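You operate a simulated robot arm through the tools that you are given. There is no shell and no other tool. Be economical: measure what you need, move in short steps, check, and stop when the job is done.

You run a simulated robot arm. Do the job below in one go: nothing can be reset, and whatever is moved stays where it is left.

## Task
Put things in order on the top of the steel bench. At the end: the teal turquoise block from the top of the steel bench is in the white bucket; the teal cable plug from the top of the steel bench stands where the black cable plug stood; the black cable plug stands where the blue cup stood; the blue cup is in the purple violet basket; whatever was shut is shut again. Leave all else as you found it, and nothing knocked over.

The check looks at the end state, three seconds after you hand in, the way a careful person would. Anything else that was tipped, shoved, dropped, spilled or broken makes it a failure.

## Robot
A 7-joint arm with a two-finger parallel gripper, fixed in place. Base frame: the origin is at the foot of the arm, x ahead of it, y to its left, z up; the work surface is at about z = 700. Readings come in mm, degrees, newtons and seconds.
With the tool pointing down near the work surface it reaches from about 140 to 660 mm from the base axis. Its first joint turns from -66.0 to 66.0 degrees. Payload 2.4 kg.
Tool frame: the origin (TCP) lies between the finger pads and is the grasp point; the fingertips stand 30 mm ahead of it; z points along the fingers, y is the line along which they close. The gripper opens to 94 mm. The fingers are 28 mm wide and 10 mm thick; the gripper's body (50 by 96 mm) begins 55 mm behind the TCP.
Orientation is that of the tool frame in the base frame, as a unit quaternion [w, x, y, z]. With the fingers straight down and closing along the base's y, the tool's x points along the base's -x, its y along +y and its z along -z.

## Interface
- The arm moves only by the tool servo_tool. Its arguments are lists of equal length, an entry for each row: "xyz": the shift along the tool's x, y, z in mm, a list of three; "rotation": the turn, a rotation vector about the tool's x, y, z in degrees, a list of three; "grip": the gripper command, from -1 (shut) to 1 (fully open), values between in proportion. In form: {"xyz": [[dx, dy, dz], ...], "rotation": [[rx, ry, rz], ...], "grip": [grip, ...]}. A call has 1 to 10 rows; each row shifts and turns the commanded pose from where the row before left it, along the tool's axes as they then stand. A row lasts 0.2 s, in which the tool goes at most 50 mm and 8.6 degrees; a call with a longer step from one row to the next is refused whole, and so is a gripper value outside its range. A pose out of reach is approached as far as the arm can. The call stops where the force on the tool passes 40 N (or 10 N more than at its start, if that is more) or the arm is blocked; 0.2 s more then pass. The fingers move at their own pace (about 153 mm/s each) and stop on an object; they squeeze with about 38 N. The grip force told is the motor's: it shows also when the fingers shut on nothing. Time passes only in rows, and 0.2 s behind the last, so rows that do not move let the fingers close. The reply holds the time, the measured pose of the TCP, the force on the tool along the base axes, the opening and the grip force, in the units named above and with some noise.
- Cameras (640 x 400 px; columns grow to the right, rows downward): "scene" is fixed at [48.2, 492.8, 1431.6]; the picture's right is [-0.57, -0.82, 0.00], its down [-0.57, 0.40, -0.72] and it looks along [0.59, -0.41, -0.69] (base axes); focal length 355 px, centre (320, 200). "wrist" rides on the gripper at [-37, 0, -58] in the tool frame; the picture's right is [0.00, -1.00, 0.00], its down [0.97, 0.00, -0.24] and it looks along [0.24, 0.00, 0.97] (tool axes); focal length 218 px, centre (320, 200).
- snapshot(camera): a new picture of that camera. It takes no simulated time.
- probe_pixels(camera, pixels): for up to 12 pixels [column, row] of the newest picture of that camera ("zoom" is the newest enlarged one), the place [x, y, z] in the base frame of the surface seen there, good to about 3 mm. It takes no simulated time.
- enlarge(camera, box): a new picture of the part [left, top, right, bottom] of that camera's present view, enlarged. It takes no simulated time.
- job_done(): hands the job in; it is judged then, once.

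Work in short steps. Measure before you move; look again where a grasp or a placing could have gone wrong, and mend it. You have 80 turns and 38 pictures in all, those below and enlarged ones among them. Open the gripper and draw the arm clear of the work before you hand the job in, unless the task says otherwise; then end with one line.

The tools are called as name(argument=value, ...) on one line, values as JSON. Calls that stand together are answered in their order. servo_tool: Moves the arm, as the interface text tells. Its arguments: {"type":"object","properties":{"xyz":{"type":"array"},"rotation":{"type":"array"},"grip":{"type":"array"}},"required":["xyz","rotation","grip"]} The other tools are called the same way: snapshot (camera) takes a picture; probe_pixels (camera, pixels) gives the place of the surface under pixels of a picture; enlarge (camera, box) takes an enlarged picture of a part of a camera's view; job_done () hands the job in.

At the start:

```text
time_s: 0.0
position: [375.3, 227.2, 1155.4]
ee_rot: [0.001, 0.0, 1.0, 0.0]
force: [-0.3, 0.3, 0.0]
finger_gap: 94.1
grasp_force: 0.1
```

scene: 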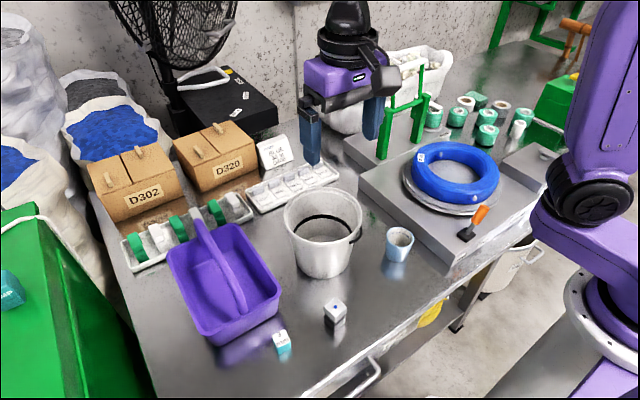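
wrist: 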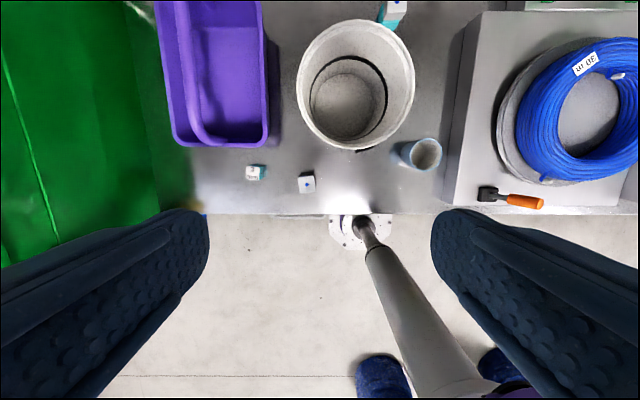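

The scene shows small items near (282,345), (335,313) and a teal thing behind the bucket in the wrist view (392,12). I take enlarged views to identify them.

enlarge(camera="scene", box=[240, 180, 440, 370])

enlarge(camera="wrist", box=[220, 0, 460, 220])

enlarge(camera="scene", box=[70, 80, 350, 280])

```text
2.11 times, centred on (340, 275) of scene
```

zoom: 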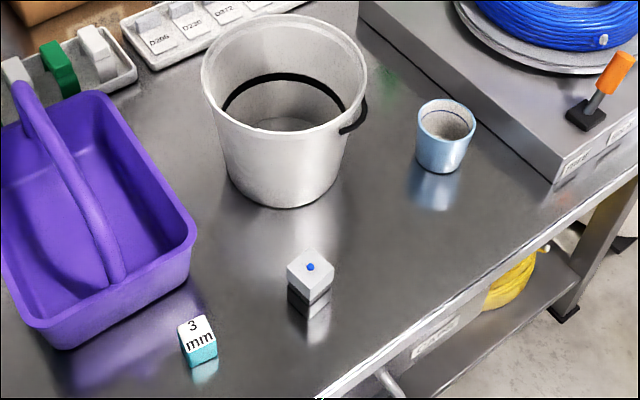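

```text
1.82 times, centred on (340, 110) of wrist
```

zoom: 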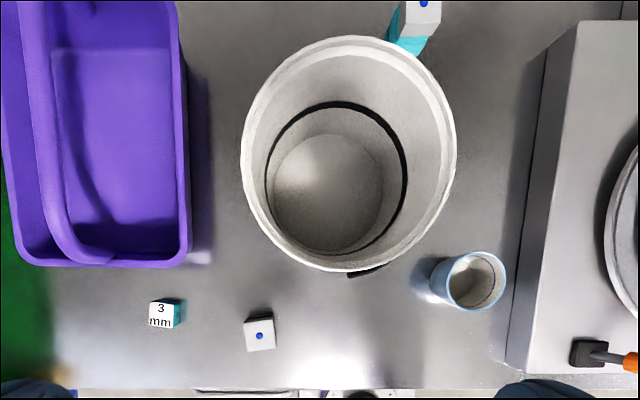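

```text
2.00 times, centred on (210, 180) of scene
```

zoom: 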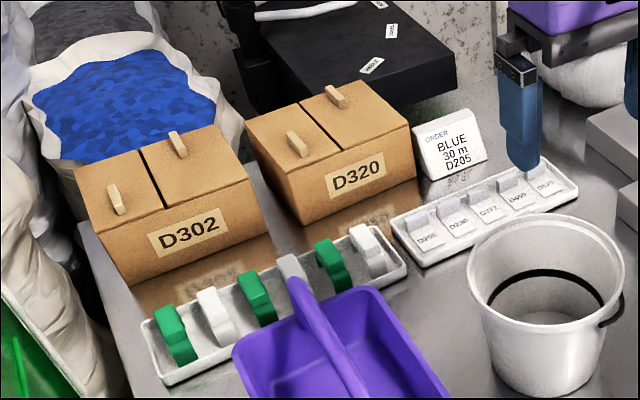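

The "3 mm" teal block is at wrist (256,172), the black plug at (307,184), the cup at (425,153), the teal plug at (395,8). I probe these, the bucket and the basket.

probe_pixels(camera="wrist", pixels=[[253, 172], [263, 172], [307, 184], [307, 192], [425, 155], [425, 139], [425, 170], [395, 6], [388, 20], [345, 95], [300, 85], [413, 85]])

probe_pixels(camera="wrist", pixels=[[355, 20], [355, 147], [178, 146], [265, 140], [240, 70], [200, 70], [205, 128], [300, 192], [314, 190], [410, 155], [440, 155], [450, 185]])

probe_pixels(camera="scene", pixels=[[281, 338], [284, 350], [335, 306], [335, 320], [399, 233], [399, 262], [300, 275], [210, 335], [280, 292], [228, 228], [170, 252], [300, 192]])

```text
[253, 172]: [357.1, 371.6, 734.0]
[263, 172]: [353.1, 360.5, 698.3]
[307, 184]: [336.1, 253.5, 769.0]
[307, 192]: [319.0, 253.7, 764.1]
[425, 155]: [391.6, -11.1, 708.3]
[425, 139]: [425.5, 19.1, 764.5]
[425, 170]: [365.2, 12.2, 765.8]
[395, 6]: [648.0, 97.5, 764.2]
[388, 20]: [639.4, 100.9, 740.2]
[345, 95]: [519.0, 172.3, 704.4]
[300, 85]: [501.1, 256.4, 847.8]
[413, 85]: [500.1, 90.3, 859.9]
```

```text
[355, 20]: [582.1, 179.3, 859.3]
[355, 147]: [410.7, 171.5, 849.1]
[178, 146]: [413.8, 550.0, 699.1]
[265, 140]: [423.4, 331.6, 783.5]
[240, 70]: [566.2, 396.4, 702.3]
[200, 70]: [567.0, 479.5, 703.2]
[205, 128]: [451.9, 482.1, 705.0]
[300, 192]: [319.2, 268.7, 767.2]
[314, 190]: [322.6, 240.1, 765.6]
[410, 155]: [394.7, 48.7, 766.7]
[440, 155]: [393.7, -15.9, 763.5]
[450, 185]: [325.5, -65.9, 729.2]
```

```text
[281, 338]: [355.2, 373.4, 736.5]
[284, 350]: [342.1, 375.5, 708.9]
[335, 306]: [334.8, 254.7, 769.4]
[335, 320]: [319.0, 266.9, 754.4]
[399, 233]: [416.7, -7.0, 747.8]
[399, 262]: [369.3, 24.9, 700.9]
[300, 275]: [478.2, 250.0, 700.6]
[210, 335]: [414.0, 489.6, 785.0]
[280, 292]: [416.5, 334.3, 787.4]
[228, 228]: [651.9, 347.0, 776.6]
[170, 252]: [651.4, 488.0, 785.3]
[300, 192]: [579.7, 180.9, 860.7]
```

Cup: rim centre about (395,16), top z 766, diameter about 64. Bucket centre is about (500,173), and the basket spans x 414–650, y 332–490. I move above the cup first, at z 900.

servo_tool(xyz=[[-3, -30, 36], [-3, -30, 36], [-3, -30, 36], [-3, -30, 36], [-3, -30, 36], [-3, -30, 36], [-2, -31, 39]], rotation=[[0, 0, 0], [0, 0, 0], [0, 0, 0], [0, 0, 0], [0, 0, 0], [0, 0, 0], [0, 0, 0]], grip=[1, 1, 1, 1, 1, 1, 1])

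snapshot(camera="wrist")

snapshot(camera="scene")

```text
time_s: 1.6
position: [400.4, 15.2, 900.4]
ee_rot: [0.0, -0.001, 1.0, 0.0]
force: [0.1, 0.5, 0.6]
finger_gap: 94.0
grasp_force: 0.0
```

```text
32 pictures are left
```

wrist: 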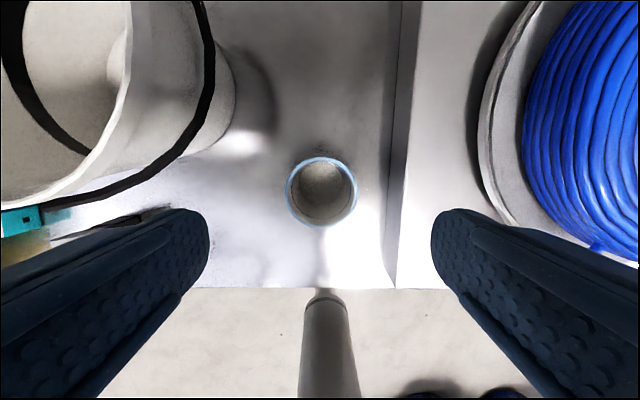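

```text
31 pictures are left
```

scene: 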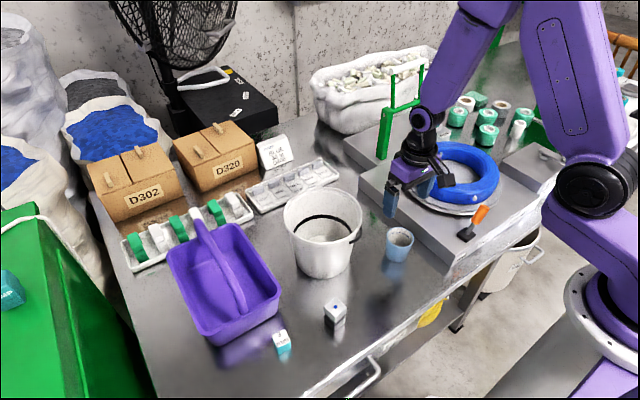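

The teal face at wrist (20,220) needs identifying, and so does the black bail around the bucket; I probe both, together with the cup rim and tall neighbours.

probe_pixels(camera="wrist", pixels=[[10, 220], [30, 215], [120, 220], [205, 60], [190, 140], [110, 185], [321, 159], [321, 224], [287, 190], [355, 190], [321, 190], [400, 100]])

probe_pixels(camera="scene", pixels=[[197, 210], [205, 235], [220, 260], [235, 290], [243, 308], [215, 250], [190, 270], [250, 270], [260, 290], [235, 245], [358, 237], [335, 330]])

enlarge(camera="wrist", box=[0, 100, 240, 250])

```text
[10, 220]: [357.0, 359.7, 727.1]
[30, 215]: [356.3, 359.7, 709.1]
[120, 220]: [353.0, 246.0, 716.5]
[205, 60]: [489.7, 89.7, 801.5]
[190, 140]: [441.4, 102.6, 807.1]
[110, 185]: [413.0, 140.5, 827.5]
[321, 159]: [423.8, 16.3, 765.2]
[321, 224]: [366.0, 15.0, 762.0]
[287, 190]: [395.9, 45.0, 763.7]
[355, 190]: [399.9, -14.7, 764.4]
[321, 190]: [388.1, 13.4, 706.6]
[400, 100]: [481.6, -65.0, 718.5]
```

```text
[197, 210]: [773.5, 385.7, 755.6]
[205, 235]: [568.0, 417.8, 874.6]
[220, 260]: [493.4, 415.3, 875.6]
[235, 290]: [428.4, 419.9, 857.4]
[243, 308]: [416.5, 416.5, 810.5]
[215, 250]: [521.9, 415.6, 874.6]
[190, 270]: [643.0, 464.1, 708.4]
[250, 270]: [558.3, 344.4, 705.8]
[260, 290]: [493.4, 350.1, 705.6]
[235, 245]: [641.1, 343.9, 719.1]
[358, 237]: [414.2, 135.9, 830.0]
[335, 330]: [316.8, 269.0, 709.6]
```

```text
2.67 times, centred on (120, 175) of wrist
```

zoom: 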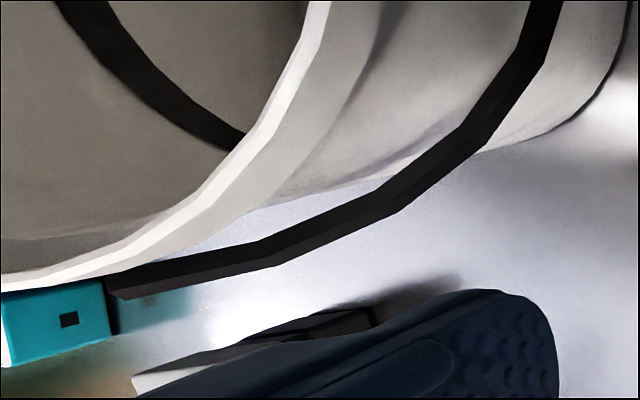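

Basket handle runs along y≈417 at z up to 875, so the cup goes in the right half around y≈374 with the fingers closing along x. I turn the tool by +90° about its z (camera to the -y side).

servo_tool(xyz=[[0, 0, 0], [0, 0, 0], [0, 0, 0], [0, 0, 0], [0, 0, 0], [0, 0, 0], [0, 0, 0], [0, 0, 0], [0, 0, 0], [0, 0, 0]], rotation=[[0, 0, 8.5], [0, 0, 8.5], [0, 0, 8.5], [0, 0, 8.5], [0, 0, 8.5], [0, 0, 8.5], [0, 0, 8.5], [0, 0, 8.5], [0, 0, 8.5], [0, 0, 8.5]], grip=[1, 1, 1, 1, 1, 1, 1, 1, 1, 1])

servo_tool(xyz=[[0, 0, 0], [0, 0, 0]], rotation=[[0, 0, 5], [0, 0, 0]], grip=[1, 1])

```text
time_s: 3.8
position: [395.0, 18.9, 899.1]
ee_rot: [0.0, 0.677, 0.736, 0.001]
force: [0.3, 0.1, -0.9]
finger_gap: 94.3
grasp_force: 0.2
```

```text
time_s: 4.4
position: [395.2, 16.1, 899.7]
ee_rot: [0.001, 0.707, 0.707, 0.001]
force: [-0.7, -0.6, 0.3]
finger_gap: 93.9
grasp_force: 0.0
```

Tool is at (395,16), aligned over the cup; I descend to z≈749.

servo_tool(xyz=[[0, 0, 35], [0, 0, 35], [0, 0, 30], [0, 0, 25], [0, 0, 25], [0, 0, 0]], rotation=[[0, 0, 0], [0, 0, 0], [0, 0, 0], [0, 0, 0], [0, 0, 0], [0, 0, 0]], grip=[1, 1, 1, 1, 1, 1])

servo_tool(xyz=[[0, 0, 0], [0, 0, 0], [0, 0, 0]], rotation=[[0, 0, 0], [0, 0, 0], [0, 0, 0]], grip=[-0.1, -0.1, -0.1])

```text
time_s: 5.8
position: [396.3, 16.3, 748.6]
ee_rot: [0.001, 0.706, 0.708, 0.001]
force: [0.2, -0.6, 0.0]
finger_gap: 93.9
grasp_force: 0.0
```

```text
time_s: 6.6
position: [396.0, 16.1, 749.2]
ee_rot: [0.0, 0.707, 0.707, 0.002]
force: [0.4, 0.1, 0.0]
finger_gap: 64.6
grasp_force: 37.7
```

The cup is gripped (gap 64.6). To keep the wrist clear of the basket handle I regrip higher with the tool leaning 12° toward -y.

servo_tool(xyz=[[0, 0, 0], [0, 0, 0], [0, 0, -12], [0, 0, 0], [0, 0, 0], [0, 0, 0], [0, 0, 0], [0, 0, 0], [0, 0, 0]], rotation=[[0, 0, 0], [0, 0, 0], [0, 0, 0], [0, 6, 0], [0, 6, 0], [0, 0, 0], [0, 0, 0], [0, 0, 0], [0, 0, 0]], grip=[0.8, 0.8, 0.8, 0.8, 0.8, 0.8, 0.1, -0.1, -0.1])

servo_tool(xyz=[[2, 0, -10], [4.2, 0, -19.6], [6.2, 0, -29.3], [8.3, 0, -39.1], [8.3, 0, -39.1], [8.3, 0, -39.1], [4.2, 0, -19.6], [0, 0, 0]], rotation=[[0, 0, 0], [0, 0, 0], [0, 0, 0], [0, 0, 0], [0, 0, 0], [0, 0, 0], [0, 0, 0], [0, 0, 0]], grip=[-0.1, -0.1, -0.1, -0.1, -0.1, -0.1, -0.1, -0.1])

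snapshot(camera="scene")

```text
time_s: 8.6
position: [395.7, 16.1, 760.1]
ee_rot: [-0.073, 0.702, 0.704, 0.075]
force: [0.1, -0.3, 3.8]
finger_gap: 64.2
grasp_force: 37.8
```

```text
time_s: 10.4
position: [342.5, 29.0, 881.0]
ee_rot: [-0.073, 0.702, 0.704, 0.076]
force: [0.5, -0.6, -1.0]
finger_gap: 64.6
grasp_force: 38.0
out of reach, approached as far as the arm can: row 4, 5, 6, 7
```

```text
29 pictures are left
```

scene: 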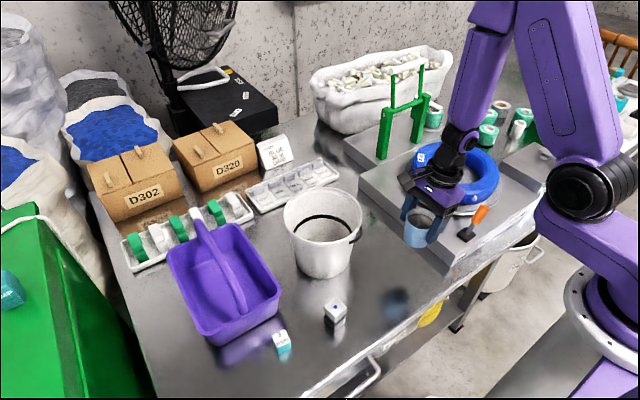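

The tilted pose is out of reach at that height (TCP stopped at (342,29,881)). I undo the tilt and see where the tool goes.

servo_tool(xyz=[[0, 0, 0], [0, 0, 0], [0, 0, 0]], rotation=[[0, -6, 0], [0, -6, 0], [0, 0, 0]], grip=[-0.1, -0.1, -0.1])

```text
time_s: 11.2
position: [343.9, 29.1, 880.6]
ee_rot: [0.0, 0.706, 0.708, -0.001]
force: [-0.5, -0.2, -1.7]
finger_gap: 64.2
grasp_force: 37.9
```

Command follows the actual pose. Now upright, I raise to z≈960.

servo_tool(xyz=[[0, 0, -40], [0, 0, -40], [0, 0, 0]], rotation=[[0, 0, 0], [0, 0, 0], [0, 0, 0]], grip=[-0.1, -0.1, -0.1])

```text
time_s: 12.0
position: [343.5, 29.3, 959.1]
ee_rot: [0.0, 0.707, 0.707, 0.001]
force: [-0.1, -0.4, -1.0]
finger_gap: 64.7
grasp_force: 38.2
out of reach, approached as far as the arm can: row 1
```

I carry the cup at z≈959 (bottom about 897, above the bucket rim 860 and handle 880) toward the basket at (480,372).

servo_tool(xyz=[[38, 15, -2], [38, 15, -2], [38, 15, -2], [38, 15, -2], [38, 15, -2], [38, 15, 0], [38, 15, 0], [38, 15, 0], [38, 16, 0], [0, 0, 0]], rotation=[[0, 0, 0], [0, 0, 0], [0, 0, 0], [0, 0, 0], [0, 0, 0], [0, 0, 0], [0, 0, 0], [0, 0, 0], [0, 0, 0], [0, 0, 0]], grip=[-0.1, -0.1, -0.1, -0.1, -0.1, -0.1, -0.1, -0.1, -0.1, -0.1])

servo_tool(xyz=[[0, 0, 0], [0, 0, 0], [0, 0, 0]], rotation=[[0, 6, 0], [0, 6, 0], [0, 0, 0]], grip=[-0.1, -0.1, -0.1])

snapshot(camera="scene")

snapshot(camera="wrist")

```text
time_s: 14.2
position: [480.8, 371.5, 968.1]
ee_rot: [0.001, 0.708, 0.707, 0.001]
force: [-0.4, 0.7, -1.2]
finger_gap: 64.1
grasp_force: 38.2
```

```text
time_s: 15.0
position: [480.6, 370.9, 969.8]
ee_rot: [-0.074, 0.703, 0.703, 0.076]
force: [-0.2, 0.8, -0.9]
finger_gap: 64.3
grasp_force: 38.4
```

```text
28 pictures are left
```

scene: 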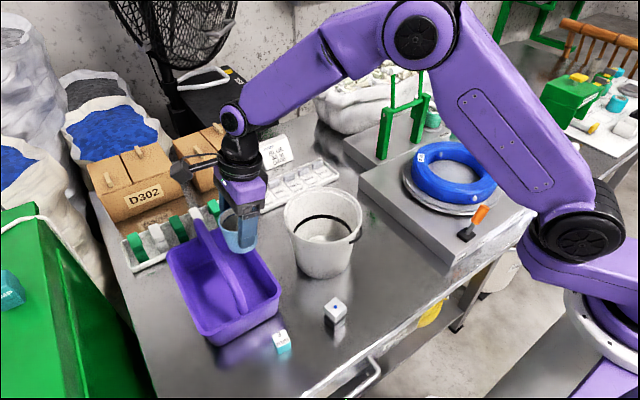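

```text
27 pictures are left
```

wrist: 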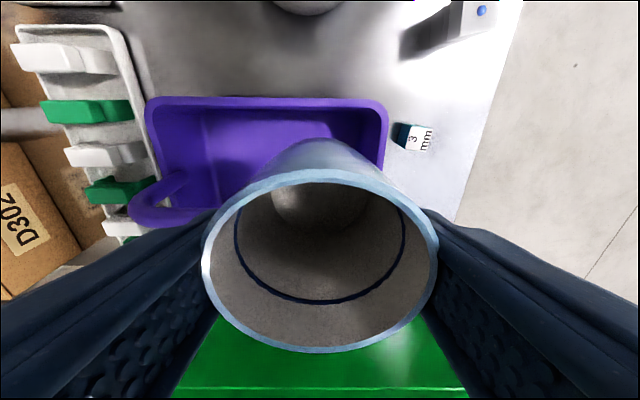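

A dark protrusion shows at scene (185,165) near the wrist. I enlarge to see whether it could foul the handle while lowering.

enlarge(camera="scene", box=[140, 80, 320, 280])

probe_pixels(camera="scene", pixels=[[180, 172], [205, 160], [237, 150], [237, 170], [240, 195], [270, 150], [240, 230], [222, 232]])

```text
2.00 times, centred on (230, 180) of scene
```

zoom: 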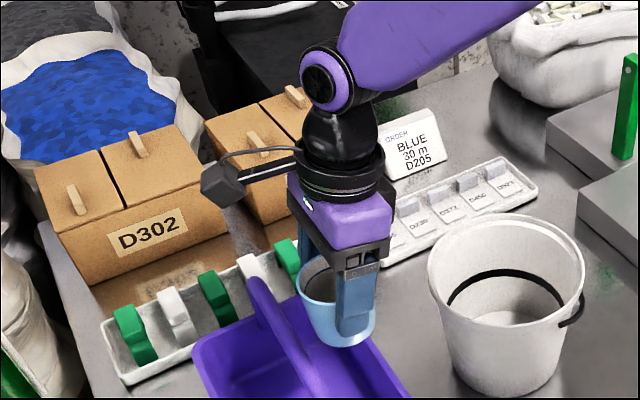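

```text
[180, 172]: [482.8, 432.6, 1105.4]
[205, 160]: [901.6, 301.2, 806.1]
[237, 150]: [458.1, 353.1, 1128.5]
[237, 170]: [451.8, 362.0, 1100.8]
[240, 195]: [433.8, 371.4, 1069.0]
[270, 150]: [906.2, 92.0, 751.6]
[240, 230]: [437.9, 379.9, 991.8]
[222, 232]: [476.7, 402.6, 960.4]
```

probe_pixels(camera="zoom", pixels=[[222, 204], [205, 190], [240, 195], [265, 175], [290, 178], [310, 190], [340, 190], [340, 340], [365, 320], [300, 290]])

```text
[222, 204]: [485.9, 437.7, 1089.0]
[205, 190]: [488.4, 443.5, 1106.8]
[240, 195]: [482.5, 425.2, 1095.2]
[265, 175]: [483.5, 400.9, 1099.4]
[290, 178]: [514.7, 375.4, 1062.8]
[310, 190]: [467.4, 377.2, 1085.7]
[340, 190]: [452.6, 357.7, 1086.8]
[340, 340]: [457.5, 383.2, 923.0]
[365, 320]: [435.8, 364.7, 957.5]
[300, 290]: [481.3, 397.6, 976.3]
```

Box bottom would be at ~887 when the cup is set, above the handle (875). I probe the -y rim of the basket and floor edge in the wrist view to fix the y of the cup.

probe_pixels(camera="wrist", pixels=[[240, 98], [240, 102], [240, 106], [240, 110], [240, 116], [240, 122], [240, 130], [240, 140], [240, 155], [240, 170], [385, 150], [375, 150]])

probe_pixels(camera="scene", pixels=[[262, 262], [258, 262], [254, 262], [250, 262], [246, 262], [240, 262], [270, 290], [262, 290], [215, 250], [209, 250], [222, 250], [226, 250]])

```text
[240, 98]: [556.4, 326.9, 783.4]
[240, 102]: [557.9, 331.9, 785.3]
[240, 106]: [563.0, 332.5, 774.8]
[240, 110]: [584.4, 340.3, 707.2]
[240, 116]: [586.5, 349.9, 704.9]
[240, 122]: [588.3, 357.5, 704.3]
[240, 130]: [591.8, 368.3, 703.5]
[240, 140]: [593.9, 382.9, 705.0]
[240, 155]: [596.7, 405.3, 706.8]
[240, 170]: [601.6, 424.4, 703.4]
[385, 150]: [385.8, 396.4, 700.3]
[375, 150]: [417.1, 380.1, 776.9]
```

```text
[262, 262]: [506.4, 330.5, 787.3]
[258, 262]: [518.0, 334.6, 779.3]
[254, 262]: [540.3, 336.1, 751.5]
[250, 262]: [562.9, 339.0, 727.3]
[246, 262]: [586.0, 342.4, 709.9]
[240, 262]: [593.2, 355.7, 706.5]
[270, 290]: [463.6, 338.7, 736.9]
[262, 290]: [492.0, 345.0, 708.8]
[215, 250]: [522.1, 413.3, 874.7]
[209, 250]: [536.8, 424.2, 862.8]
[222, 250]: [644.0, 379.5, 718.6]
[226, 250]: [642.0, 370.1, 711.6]
```

Floor edge at y≈343, rim inner ≈332, so I centre at y≈375 and lower straight down in base terms, first to z≈800.

servo_tool(xyz=[[-3.2, 0, 34.1], [-7.1, 0, 33.3], [-7.1, 0, 33.3], [-7.1, 0, 33.3], [-7.1, 0, 33.3], [0, 0, 0]], rotation=[[0, 0, 0], [0, 0, 0], [0, 0, 0], [0, 0, 0], [0, 0, 0], [0, 0, 0]], grip=[-0.1, -0.1, -0.1, -0.1, -0.1, -0.1])

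enlarge(camera="scene", box=[140, 120, 320, 340])

```text
time_s: 16.4
position: [478.1, 377.7, 798.1]
ee_rot: [-0.074, 0.703, 0.704, 0.074]
force: [-0.1, 0.1, -1.3]
finger_gap: 64.1
grasp_force: 38.6
```

```text
1.82 times, centred on (230, 230) of scene
```

zoom: 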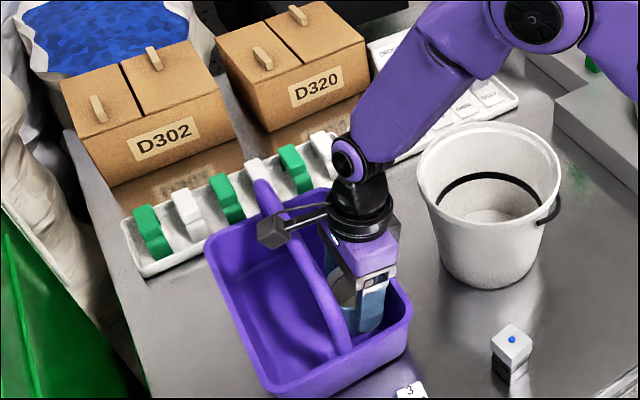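

Clear so far. I lower slowly to about z 771 with y≈375, watching for contact.

servo_tool(xyz=[[-3.9, 0, 12.5], [-3.9, 0, 12.5], [0, 0, 0]], rotation=[[0, 0, 0], [0, 0, 0], [0, 0, 0]], grip=[-0.1, -0.1, -0.1])

servo_tool(xyz=[[-0.6, 0, 3], [0, 0, 0]], rotation=[[0, 0, 0], [0, 0, 0]], grip=[-0.1, -0.1])

```text
time_s: 17.2
position: [479.2, 374.0, 772.2]
ee_rot: [-0.073, 0.703, 0.704, 0.075]
force: [0.4, -1.4, -1.1]
finger_gap: 64.1
grasp_force: 38.4
```

```text
time_s: 17.8
position: [480.1, 372.5, 771.1]
ee_rot: [-0.073, 0.703, 0.704, 0.074]
force: [0.4, 0.9, -2.3]
finger_gap: 64.0
grasp_force: 38.0
```

Still no contact; I go 3 mm further, then open gently (to ~80 mm).

servo_tool(xyz=[[-0.4, 0, 3], [0, 0, 0], [0, 0, 0]], rotation=[[0, 0, 0], [0, 0, 0], [0, 0, 0]], grip=[-0.1, -0.1, -0.1])

servo_tool(xyz=[[0, 0, 0], [0, 0, 0], [0, 0, 0]], rotation=[[0, 0, 0], [0, 0, 0], [0, 0, 0]], grip=[0.5, 0.7, 0.7])

snapshot(camera="wrist")

```text
time_s: 18.6
position: [480.3, 372.9, 767.8]
ee_rot: [-0.073, 0.702, 0.704, 0.074]
force: [-0.4, -1.0, -1.4]
finger_gap: 64.1
grasp_force: 38.1
```

```text
time_s: 19.4
position: [479.4, 372.8, 767.5]
ee_rot: [-0.074, 0.702, 0.704, 0.074]
force: [0.5, -1.0, 0.0]
finger_gap: 79.9
grasp_force: 0.1
```

```text
24 pictures are left
```

wrist: 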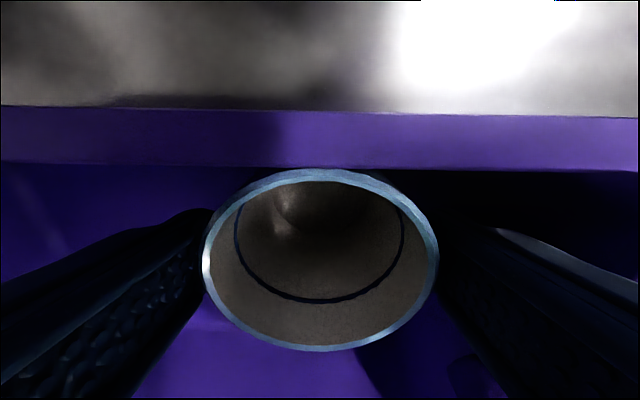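

The cup stands free in the basket. I rise vertically to z≈930, then undo the tilt and head over the black plug.

servo_tool(xyz=[[2, 0, -10], [4.2, 0, -19.6], [8.3, 0, -39.1], [8.3, 0, -39.1], [8.3, 0, -39.1], [2, 0, -10], [0, 0, 0], [0, 0, 0]], rotation=[[0, 0, 0], [0, 0, 0], [0, 0, 0], [0, 0, 0], [0, 0, 0], [0, 0, 0], [0, -6, 0], [0, -6, 0]], grip=[0.7, 0.7, 0.7, 0.7, 0.7, 0.7, 0.7, 0.7])

servo_tool(xyz=[[-30, -37, 0], [-30, -37, 0], [-30, -37, 0], [-30, -38, 0], [0, 0, 0]], rotation=[[0, 0, 0], [0, 0, 0], [0, 0, 0], [0, 0, 0], [0, 0, 0]], grip=[1, 1, 1, 1, 1])

snapshot(camera="wrist")

snapshot(camera="scene")

```text
time_s: 21.2
position: [479.0, 372.6, 926.9]
ee_rot: [0.001, 0.707, 0.707, 0.0]
force: [-0.1, -0.2, -0.5]
finger_gap: 79.7
grasp_force: 0.0
```

```text
time_s: 22.4
position: [330.3, 253.1, 923.1]
ee_rot: [0.001, 0.707, 0.707, 0.0]
force: [0.4, 0.1, -0.3]
finger_gap: 93.9
grasp_force: 0.1
```

```text
23 pictures are left
```

wrist: 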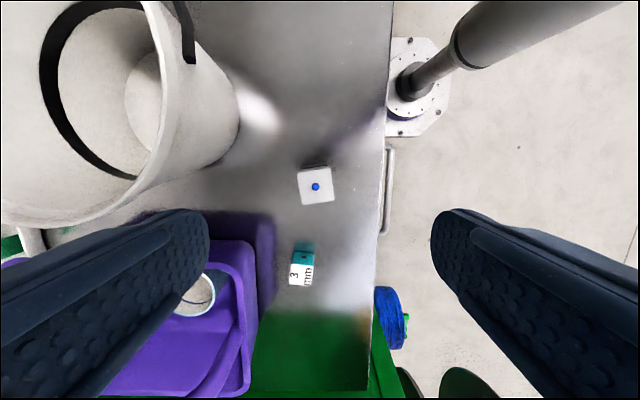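

```text
22 pictures are left
```

scene: 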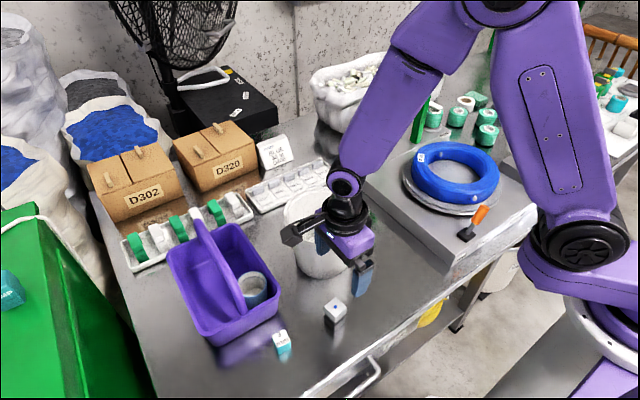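

The cup sits upright in the basket. I enlarge the black plug and the teal block in the wrist view to gauge shape and yaw.

enlarge(camera="wrist", box=[260, 130, 380, 300])

probe_pixels(camera="wrist", pixels=[[301, 172], [329, 170], [332, 199], [304, 202], [316, 187], [312, 163], [290, 266], [313, 267], [311, 285], [290, 284], [302, 274], [304, 254]])

```text
2.35 times, centred on (320, 215) of wrist
```

zoom: 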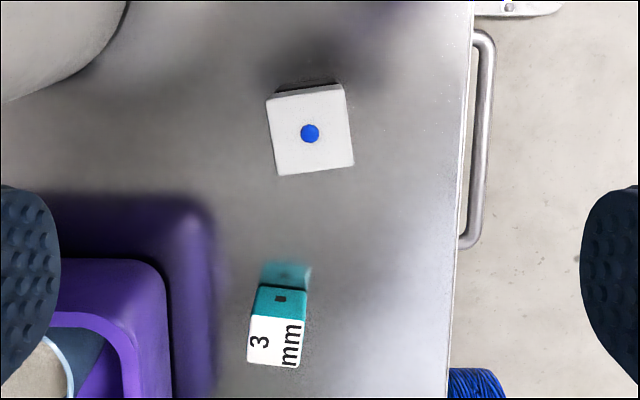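

```text
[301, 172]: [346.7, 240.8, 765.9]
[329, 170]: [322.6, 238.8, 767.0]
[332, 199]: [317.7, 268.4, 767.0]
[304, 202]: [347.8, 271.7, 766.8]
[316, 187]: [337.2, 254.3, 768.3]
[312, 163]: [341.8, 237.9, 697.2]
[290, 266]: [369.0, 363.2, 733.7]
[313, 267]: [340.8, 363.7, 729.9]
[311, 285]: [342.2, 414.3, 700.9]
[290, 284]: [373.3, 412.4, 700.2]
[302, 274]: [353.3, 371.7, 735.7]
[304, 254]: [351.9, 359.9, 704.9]
```

Black plug: 32 mm square, top centre (334.5,254.5,767), yaw ≈ +9.5°. I align and descend to z≈745, then close.

servo_tool(xyz=[[1.4, 4.2, 0], [0, 0, 0], [0, 0, 38], [0, 0, 40], [0, 0, 40], [0, 0, 35], [0, 0, 25], [0, 0, 0]], rotation=[[0, 0, -5], [0, 0, -4.5], [0, 0, 0], [0, 0, 0], [0, 0, 0], [0, 0, 0], [0, 0, 0], [0, 0, 0]], grip=[1, 1, 1, 1, 1, 1, 1, 1])

servo_tool(xyz=[[0, 0, 0], [0, 0, 0], [0, 0, 0], [0, 0, 0]], rotation=[[0, 0, 0], [0, 0, 0], [0, 0, 0], [0, 0, 0]], grip=[0, -0.3, -0.6, -0.6])

```text
time_s: 24.2
position: [333.8, 256.4, 746.6]
ee_rot: [0.001, 0.646, 0.764, 0.001]
force: [0.1, -0.4, -0.4]
finger_gap: 94.0
grasp_force: 0.2
```

```text
time_s: 25.2
position: [334.8, 255.4, 747.1]
ee_rot: [0.0, 0.645, 0.764, 0.0]
force: [-0.7, 0.6, 0.3]
finger_gap: 35.4
grasp_force: 37.7
```

Gripped (gap 35.4). I lift 150 mm and carry it to the cup's old place (396,16).

servo_tool(xyz=[[0, 0, -15], [0, 0, -45], [0, 0, -45], [0, 0, -45], [0, 0, 0]], rotation=[[0, 0, 0], [0, 0, 0], [0, 0, 0], [0, 0, 0], [0, 0, 0]], grip=[-0.6, -0.6, -0.6, -0.6, -0.6])

servo_tool(xyz=[[-41, 3.3, 0], [-41, 3.3, 0], [-41, 3.3, 0], [-41, 3.3, 0], [-41, 3.4, 0], [-41, 3.4, 0], [0, 0, 0]], rotation=[[0, 0, 0], [0, 0, 0], [0, 0, 0], [0, 0, 0], [0, 0, 0], [0, 0, 0], [0, 0, 0]], grip=[-0.6, -0.6, -0.6, -0.6, -0.6, -0.6, -0.6])

snapshot(camera="wrist")

```text
time_s: 26.4
position: [333.3, 252.7, 901.2]
ee_rot: [0.0, 0.645, 0.764, 0.0]
force: [-0.2, 0.0, -0.8]
finger_gap: 35.4
grasp_force: 38.3
```

```text
time_s: 28.0
position: [395.2, 12.6, 899.2]
ee_rot: [0.0, 0.646, 0.764, 0.0]
force: [0.3, 0.6, 0.3]
finger_gap: 35.1
grasp_force: 38.2
```

```text
20 pictures are left
```

wrist: 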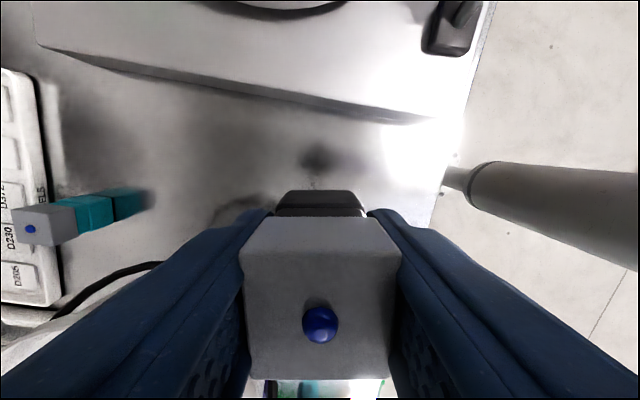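

Measured (395,12.6); I correct by +3 in y and descend to z≈749.

servo_tool(xyz=[[2.5, 1, 40], [0, 0, 40], [0, 0, 35], [0, 0, 25], [0, 0, 0]], rotation=[[0, 0, 0], [0, 0, 0], [0, 0, 0], [0, 0, 0], [0, 0, 0]], grip=[-0.6, -0.6, -0.6, -0.6, -0.6])

servo_tool(xyz=[[0, 0, 6], [0, 0, 0], [0, 0, 0]], rotation=[[0, 0, 0], [0, 0, 0], [0, 0, 0]], grip=[-0.6, -0.6, -0.6])

```text
time_s: 29.2
position: [397.2, 18.0, 759.8]
ee_rot: [0.001, 0.646, 0.763, 0.0]
force: [-0.4, -0.8, 0.3]
finger_gap: 35.5
grasp_force: 38.1
```

```text
time_s: 30.0
position: [397.7, 17.5, 754.2]
ee_rot: [0.001, 0.645, 0.764, 0.0]
force: [-0.5, -0.1, -1.0]
finger_gap: 35.5
grasp_force: 37.7
```

Near (397.5,17.5,754). I ease down with a tiny correction until contact.

servo_tool(xyz=[[-1.5, -1.2, 4], [0, 0, 0]], rotation=[[0, 0, 0], [0, 0, 0]], grip=[-0.6, -0.6])

servo_tool(xyz=[[0, 0, 2], [0, 0, 0]], rotation=[[0, 0, 0], [0, 0, 0]], grip=[-0.6, -0.6])

```text
time_s: 30.6
position: [395.5, 15.0, 749.1]
ee_rot: [0.001, 0.645, 0.764, 0.0]
force: [-0.2, -0.2, -0.1]
finger_gap: 35.4
grasp_force: 38.5
```

```text
time_s: 31.2
position: [394.8, 14.5, 748.2]
ee_rot: [0.0, 0.646, 0.763, 0.001]
force: [0.1, -0.7, 4.3]
finger_gap: 35.6
grasp_force: 37.9
```

Contact (4.3 N) at z 748: the plug stands. I open and rise straight up.

servo_tool(xyz=[[0, 0, 0], [0, 0, 0], [0, 0, 0], [0, 0, -20], [0, 0, -40], [0, 0, -45], [0, 0, -45], [0, 0, -30], [0, 0, 0]], rotation=[[0, 0, 0], [0, 0, 0], [0, 0, 0], [0, 0, 0], [0, 0, 0], [0, 0, 0], [0, 0, 0], [0, 0, 0], [0, 0, 0]], grip=[0, 1, 1, 1, 1, 1, 1, 1, 1])

snapshot(camera="wrist")

enlarge(camera="scene", box=[220, 140, 440, 290])

```text
time_s: 33.2
position: [393.0, 12.8, 928.8]
ee_rot: [0.001, 0.645, 0.764, 0.001]
force: [-0.4, 0.2, -0.6]
finger_gap: 94.0
grasp_force: 0.1
```

```text
19 pictures are left
```

wrist: 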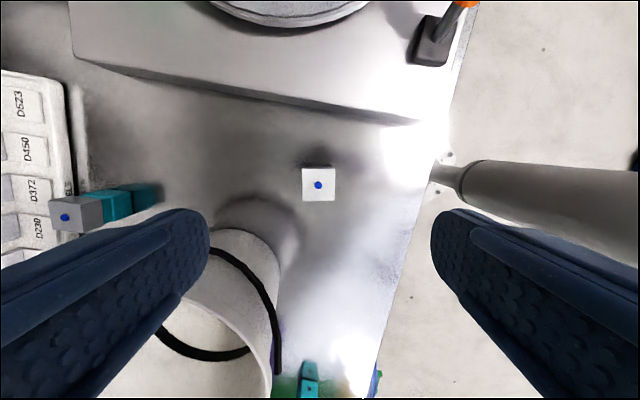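

```text
2.67 times, centred on (330, 215) of scene
```

zoom: 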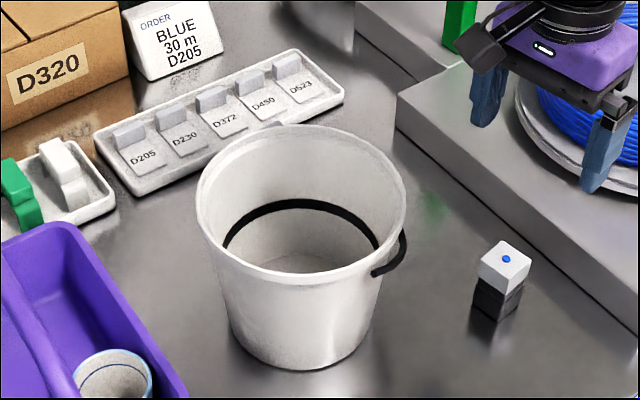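

Black plug stands well. I probe it, plus the teal plug (wrist (70,215)) and the tray edge behind it.

probe_pixels(camera="wrist", pixels=[[318, 184], [64, 216], [52, 203], [95, 198], [99, 222], [56, 229], [115, 205], [70, 150], [62, 110], [30, 120], [40, 250], [140, 195]])

```text
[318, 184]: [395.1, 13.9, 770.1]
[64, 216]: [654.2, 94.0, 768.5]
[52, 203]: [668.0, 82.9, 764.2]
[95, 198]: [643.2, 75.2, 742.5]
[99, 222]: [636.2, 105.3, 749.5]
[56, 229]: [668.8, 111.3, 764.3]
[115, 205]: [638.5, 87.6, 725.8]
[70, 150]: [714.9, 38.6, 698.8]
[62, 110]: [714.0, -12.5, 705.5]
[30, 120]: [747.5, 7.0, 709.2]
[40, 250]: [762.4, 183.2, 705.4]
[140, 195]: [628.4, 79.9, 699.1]
```

Teal plug top centre ≈(653,95,767), at the edge of reach; the tray is low and beyond x 715. I turn back to closing along y and move to (600,95,929) for a look.

servo_tool(xyz=[[0, 0, 0], [0, 0, 0], [0, 0, 0], [0, 0, 0], [0, 0, 0], [0, 0, 0], [0, 0, 0], [0, 0, 0], [0, 0, 0], [0, 0, 0]], rotation=[[0, 0, -8.05], [0, 0, -8.05], [0, 0, -8.05], [0, 0, -8.05], [0, 0, -8.05], [0, 0, -8.05], [0, 0, -8.05], [0, 0, -8.05], [0, 0, -8.05], [0, 0, -8.05]], grip=[1, 1, 1, 1, 1, 1, 1, 1, 1, 1])

servo_tool(xyz=[[-41, 16, 0], [-41, 16, 0], [-41, 16, 0], [-41, 16, 0], [-41, 16, 0], [0, 0, 0]], rotation=[[0, 0, 0], [0, 0, 0], [0, 0, 0], [0, 0, 0], [0, 0, 0], [0, 0, 0]], grip=[1, 1, 1, 1, 1, 1])

snapshot(camera="wrist")

```text
time_s: 35.4
position: [394.5, 15.2, 927.7]
ee_rot: [0.0, -0.002, 1.0, 0.0]
force: [-0.3, 0.2, 0.1]
finger_gap: 94.0
grasp_force: 0.0
```

```text
time_s: 36.8
position: [600.4, 96.7, 927.9]
ee_rot: [0.0, -0.001, 1.0, 0.0]
force: [-0.3, -0.7, -0.1]
finger_gap: 93.9
grasp_force: 0.0
```

```text
17 pictures are left
```

wrist: 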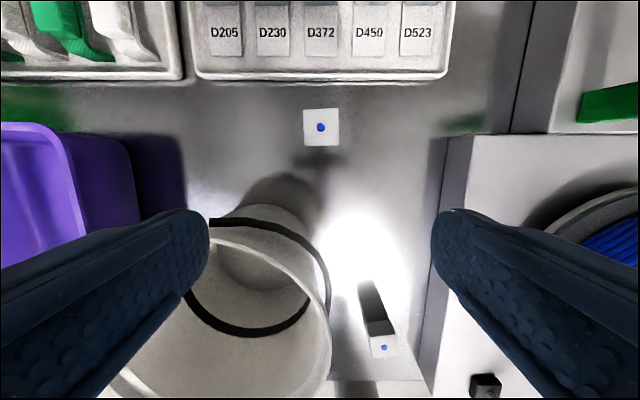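

The plug is nearly square to the axes. I probe its corners.

probe_pixels(camera="wrist", pixels=[[320, 127], [305, 111], [337, 110], [338, 143], [305, 144], [320, 80], [320, 76], [290, 160], [185, 80], [310, 300]])

enlarge(camera="wrist", box=[270, 80, 370, 160])

```text
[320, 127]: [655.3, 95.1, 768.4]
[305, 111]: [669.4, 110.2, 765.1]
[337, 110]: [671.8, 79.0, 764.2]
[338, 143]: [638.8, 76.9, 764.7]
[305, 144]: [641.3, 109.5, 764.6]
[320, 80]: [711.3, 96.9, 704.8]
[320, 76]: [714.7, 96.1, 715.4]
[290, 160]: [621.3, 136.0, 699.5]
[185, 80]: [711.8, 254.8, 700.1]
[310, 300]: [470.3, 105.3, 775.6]
```

```text
5.00 times, centred on (320, 120) of wrist
```

zoom: 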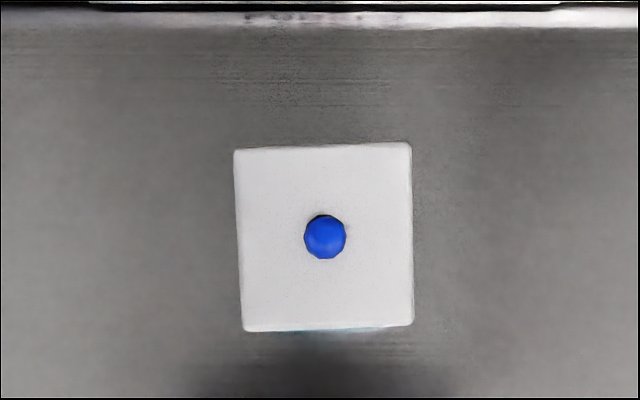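

Plug centre (655,95), yaw ≈ +2.5°. I move to (648,95) and down to z≈830 first to check reach.

servo_tool(xyz=[[-24, -1, 0], [-24, -0.5, 0], [0, 0, 35], [0, 0, 35], [0, 0, 28], [0, 0, 0]], rotation=[[0, 0, -2.5], [0, 0, 0], [0, 0, 0], [0, 0, 0], [0, 0, 0], [0, 0, 0]], grip=[1, 1, 1, 1, 1, 1])

```text
time_s: 38.2
position: [649.2, 95.9, 830.2]
ee_rot: [0.0, -0.023, 1.0, 0.0]
force: [0.2, -0.6, 0.2]
finger_gap: 94.2
grasp_force: 0.0
```

Reach is fine. I descend to z≈748 with 3 mm further in x.

servo_tool(xyz=[[-3, 0, 30], [0, 0, 30], [0, 0, 22], [0, 0, 0]], rotation=[[0, 0, 0], [0, 0, 0], [0, 0, 0], [0, 0, 0]], grip=[1, 1, 1, 1])

enlarge(camera="scene", box=[220, 100, 440, 290])

```text
time_s: 39.2
position: [651.8, 96.1, 749.0]
ee_rot: [0.001, -0.023, 1.0, 0.0]
force: [0.5, -1.4, 0.4]
finger_gap: 94.2
grasp_force: 0.0
```

```text
2.11 times, centred on (330, 195) of scene
```

zoom: 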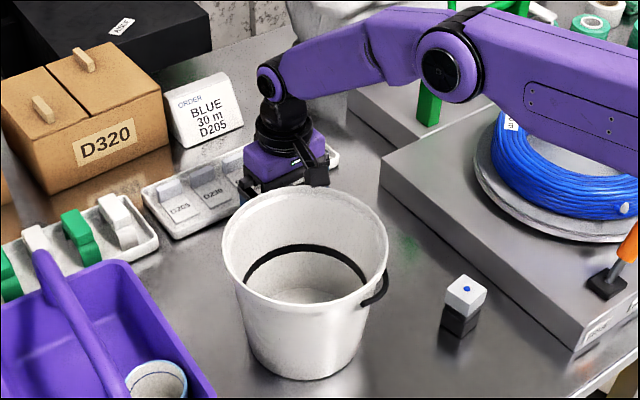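

Reached (652,96,749) without contact. I close on the teal plug and lift 20 mm.

servo_tool(xyz=[[0, 0, 0], [0, 0, 0], [0, 0, 0], [0, 0, 0], [0, 0, 0]], rotation=[[0, 0, 0], [0, 0, 0], [0, 0, 0], [0, 0, 0], [0, 0, 0]], grip=[0, -0.3, -0.6, -0.6, -0.6])

servo_tool(xyz=[[0, 0, -20], [0, 0, -40], [0, 0, -45], [0, 0, -45], [0, 0, -40], [0, 0, -30], [0, 0, 0]], rotation=[[0, 0, 0], [0, 0, 0], [0, 0, 0], [0, 0, 0], [0, 0, 0], [0, 0, 0], [0, 0, 0]], grip=[-0.6, -0.6, -0.6, -0.6, -0.6, -0.6, -0.6])

snapshot(camera="wrist")

```text
time_s: 40.4
position: [650.3, 96.7, 748.4]
ee_rot: [0.001, -0.022, 1.0, 0.001]
force: [0.2, 0.0, -0.6]
finger_gap: 35.3
grasp_force: 38.7
```

```text
time_s: 42.0
position: [650.7, 95.2, 969.4]
ee_rot: [0.001, -0.022, 1.0, 0.0]
force: [-0.4, -0.6, -1.0]
finger_gap: 35.5
grasp_force: 38.3
```

```text
14 pictures are left
```

wrist: 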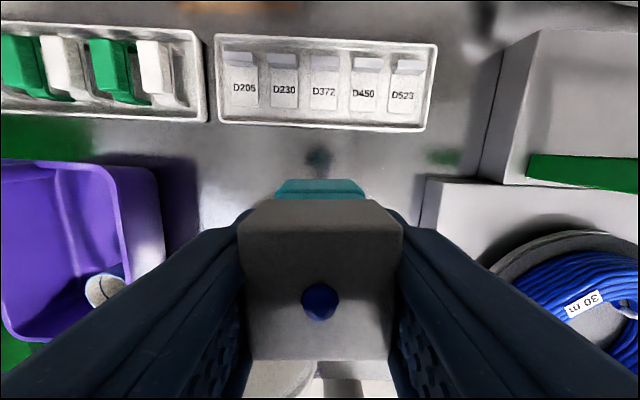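

Teal plug is held upright (gap 35.4), its centre ~4 mm ahead of the TCP. I yaw -7° to match the black plug's former heading and carry it over to TCP (330.5,254).

servo_tool(xyz=[[0, 0, 0], [36.2, 26.2, 0], [36.2, 26.2, 0], [36.2, 26.2, 0], [36.2, 26.2, 0], [36.2, 26.2, 0], [36.2, 26.2, 0], [36.2, 26.3, 0], [36.1, 26.3, 0], [0, 0, 0]], rotation=[[0, 0, -7], [0, 0, 0], [0, 0, 0], [0, 0, 0], [0, 0, 0], [0, 0, 0], [0, 0, 0], [0, 0, 0], [0, 0, 0], [0, 0, 0]], grip=[-0.6, -0.6, -0.6, -0.6, -0.6, -0.6, -0.6, -0.6, -0.6, -0.6])

servo_tool(xyz=[[0, 0, 45], [0, 0, 45], [0, 0, 45], [0, 0, 45], [0, 0, 25], [0, 0, 8], [0, 0, 0]], rotation=[[0, 0, 0], [0, 0, 0], [0, 0, 0], [0, 0, 0], [0, 0, 0], [0, 0, 0], [0, 0, 0]], grip=[-0.6, -0.6, -0.6, -0.6, -0.6, -0.6, -0.6])

```text
time_s: 44.2
position: [329.7, 256.8, 969.0]
ee_rot: [0.001, -0.084, 0.996, 0.0]
force: [-0.1, -0.3, -0.6]
finger_gap: 35.5
grasp_force: 38.0
```

```text
time_s: 45.8
position: [330.6, 253.3, 754.0]
ee_rot: [0.001, -0.083, 0.997, 0.001]
force: [-0.2, -0.3, -0.3]
finger_gap: 35.5
grasp_force: 37.9
```

At (330.6,253.3,754). I ease down to contact at about 748.5.

servo_tool(xyz=[[0, 0.5, 4], [0, 0, 0]], rotation=[[0, 0, 0], [0, 0, 0]], grip=[-0.6, -0.6])

servo_tool(xyz=[[0, 0, 2], [0, 0, 0]], rotation=[[0, 0, 0], [0, 0, 0]], grip=[-0.6, -0.6])

```text
time_s: 46.4
position: [330.6, 254.5, 750.7]
ee_rot: [0.001, -0.083, 0.997, 0.0]
force: [-0.4, -1.0, -0.7]
finger_gap: 35.4
grasp_force: 37.8
```

```text
time_s: 47.0
position: [330.3, 254.7, 748.6]
ee_rot: [0.001, -0.084, 0.996, 0.0]
force: [0.8, 0.1, -1.4]
finger_gap: 35.4
grasp_force: 37.6
```

No contact yet; another 1 mm, and again if needed.

servo_tool(xyz=[[0, 0, 1], [0, 0, 0]], rotation=[[0, 0, 0], [0, 0, 0]], grip=[-0.6, -0.6])

```text
time_s: 47.6
position: [329.9, 255.0, 748.6]
ee_rot: [0.001, -0.083, 0.997, 0.0]
force: [-3.5, -2.2, 23.4]
finger_gap: 35.6
grasp_force: 38.3
```

Firm contact; I open and rise.

servo_tool(xyz=[[0, 0, 0], [0, 0, 0], [0, 0, 0], [0, 0, -20], [0, 0, -40], [0, 0, -45], [0, 0, -45], [0, 0, -20], [0, 0, 0]], rotation=[[0, 0, 0], [0, 0, 0], [0, 0, 0], [0, 0, 0], [0, 0, 0], [0, 0, 0], [0, 0, 0], [0, 0, 0], [0, 0, 0]], grip=[0, 1, 1, 1, 1, 1, 1, 1, 1])

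snapshot(camera="wrist")

```text
time_s: 49.6
position: [332.0, 253.6, 918.6]
ee_rot: [0.001, -0.084, 0.996, 0.0]
force: [-0.4, -0.7, -0.5]
finger_gap: 93.8
grasp_force: 0.1
```

```text
13 pictures are left
```

wrist: 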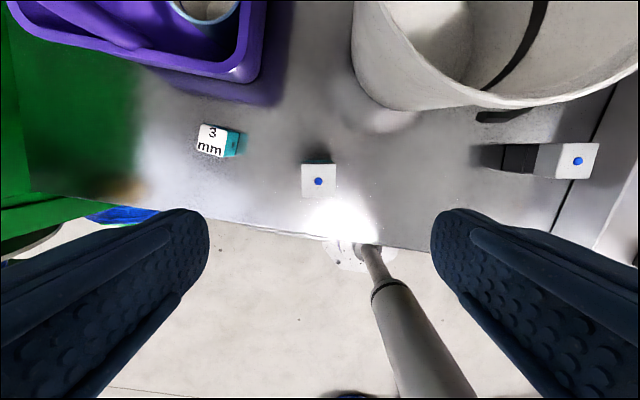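

Teal plug stands at the spot. I probe it and the block's top corners at about (200,125),(227,129),(222,157),(197,150).

probe_pixels(camera="wrist", pixels=[[318, 181], [203, 126], [227, 131], [222, 154], [199, 149], [212, 140], [235, 145], [260, 80]])

enlarge(camera="wrist", box=[180, 100, 260, 170])

```text
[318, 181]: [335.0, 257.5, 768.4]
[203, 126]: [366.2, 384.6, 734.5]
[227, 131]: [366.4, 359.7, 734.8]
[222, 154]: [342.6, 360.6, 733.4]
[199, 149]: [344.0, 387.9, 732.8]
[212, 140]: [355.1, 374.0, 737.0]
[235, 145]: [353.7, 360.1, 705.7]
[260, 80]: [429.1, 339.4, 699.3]
```

```text
5.71 times, centred on (220, 135) of wrist
```

zoom: 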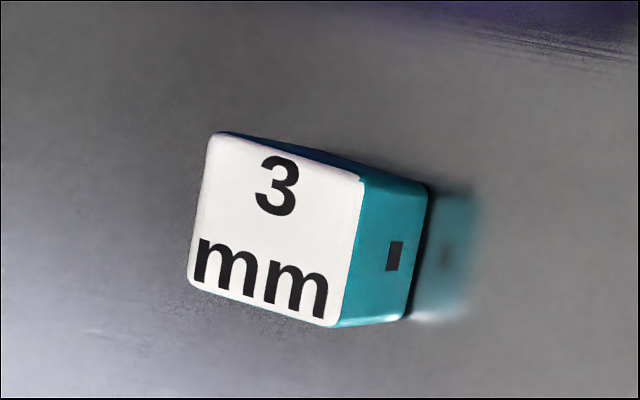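

Block: centre (355,373), about 25×27, top 735, yaw ≈ -4°. I align, move over it at (351,373) and descend to z≈850 for a check.

servo_tool(xyz=[[0, 0, 0], [0, 0, 0], [-3.9, 40, 0], [-3.9, 40, 0], [-3.9, 40, 0], [0, 0, 35], [0, 0, 33], [0, 0, 0]], rotation=[[0, 0, 6.8], [0, 0, 6.8], [0, 0, 0], [0, 0, 0], [0, 0, 0], [0, 0, 0], [0, 0, 0], [0, 0, 0]], grip=[1, 1, 1, 1, 1, 1, 1, 1])

snapshot(camera="wrist")

```text
time_s: 51.4
position: [350.0, 374.7, 847.9]
ee_rot: [0.0, 0.036, 0.999, 0.0]
force: [-0.1, 0.4, 0.2]
finger_gap: 93.7
grasp_force: 0.1
```

```text
11 pictures are left
```

wrist: 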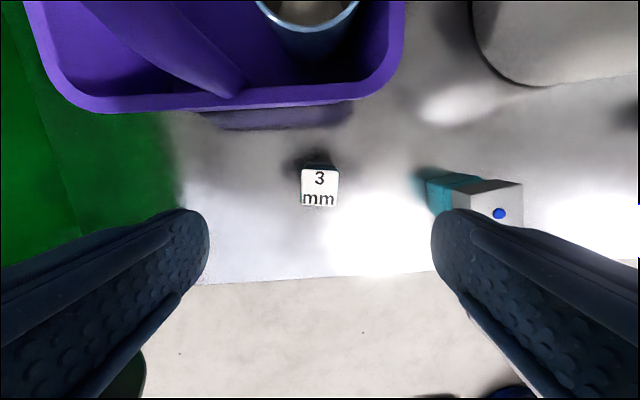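

Block centred at (319,187), well aligned. I quickly probe the green surface to the left, where a finger will descend.

probe_pixels(camera="wrist", pixels=[[170, 180], [120, 200], [60, 150], [230, 220], [319, 187], [250, 105], [450, 180]])

```text
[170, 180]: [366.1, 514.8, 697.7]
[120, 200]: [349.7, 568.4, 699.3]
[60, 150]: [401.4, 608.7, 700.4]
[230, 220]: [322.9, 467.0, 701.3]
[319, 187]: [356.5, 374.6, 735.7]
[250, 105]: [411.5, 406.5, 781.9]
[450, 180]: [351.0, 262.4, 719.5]
```

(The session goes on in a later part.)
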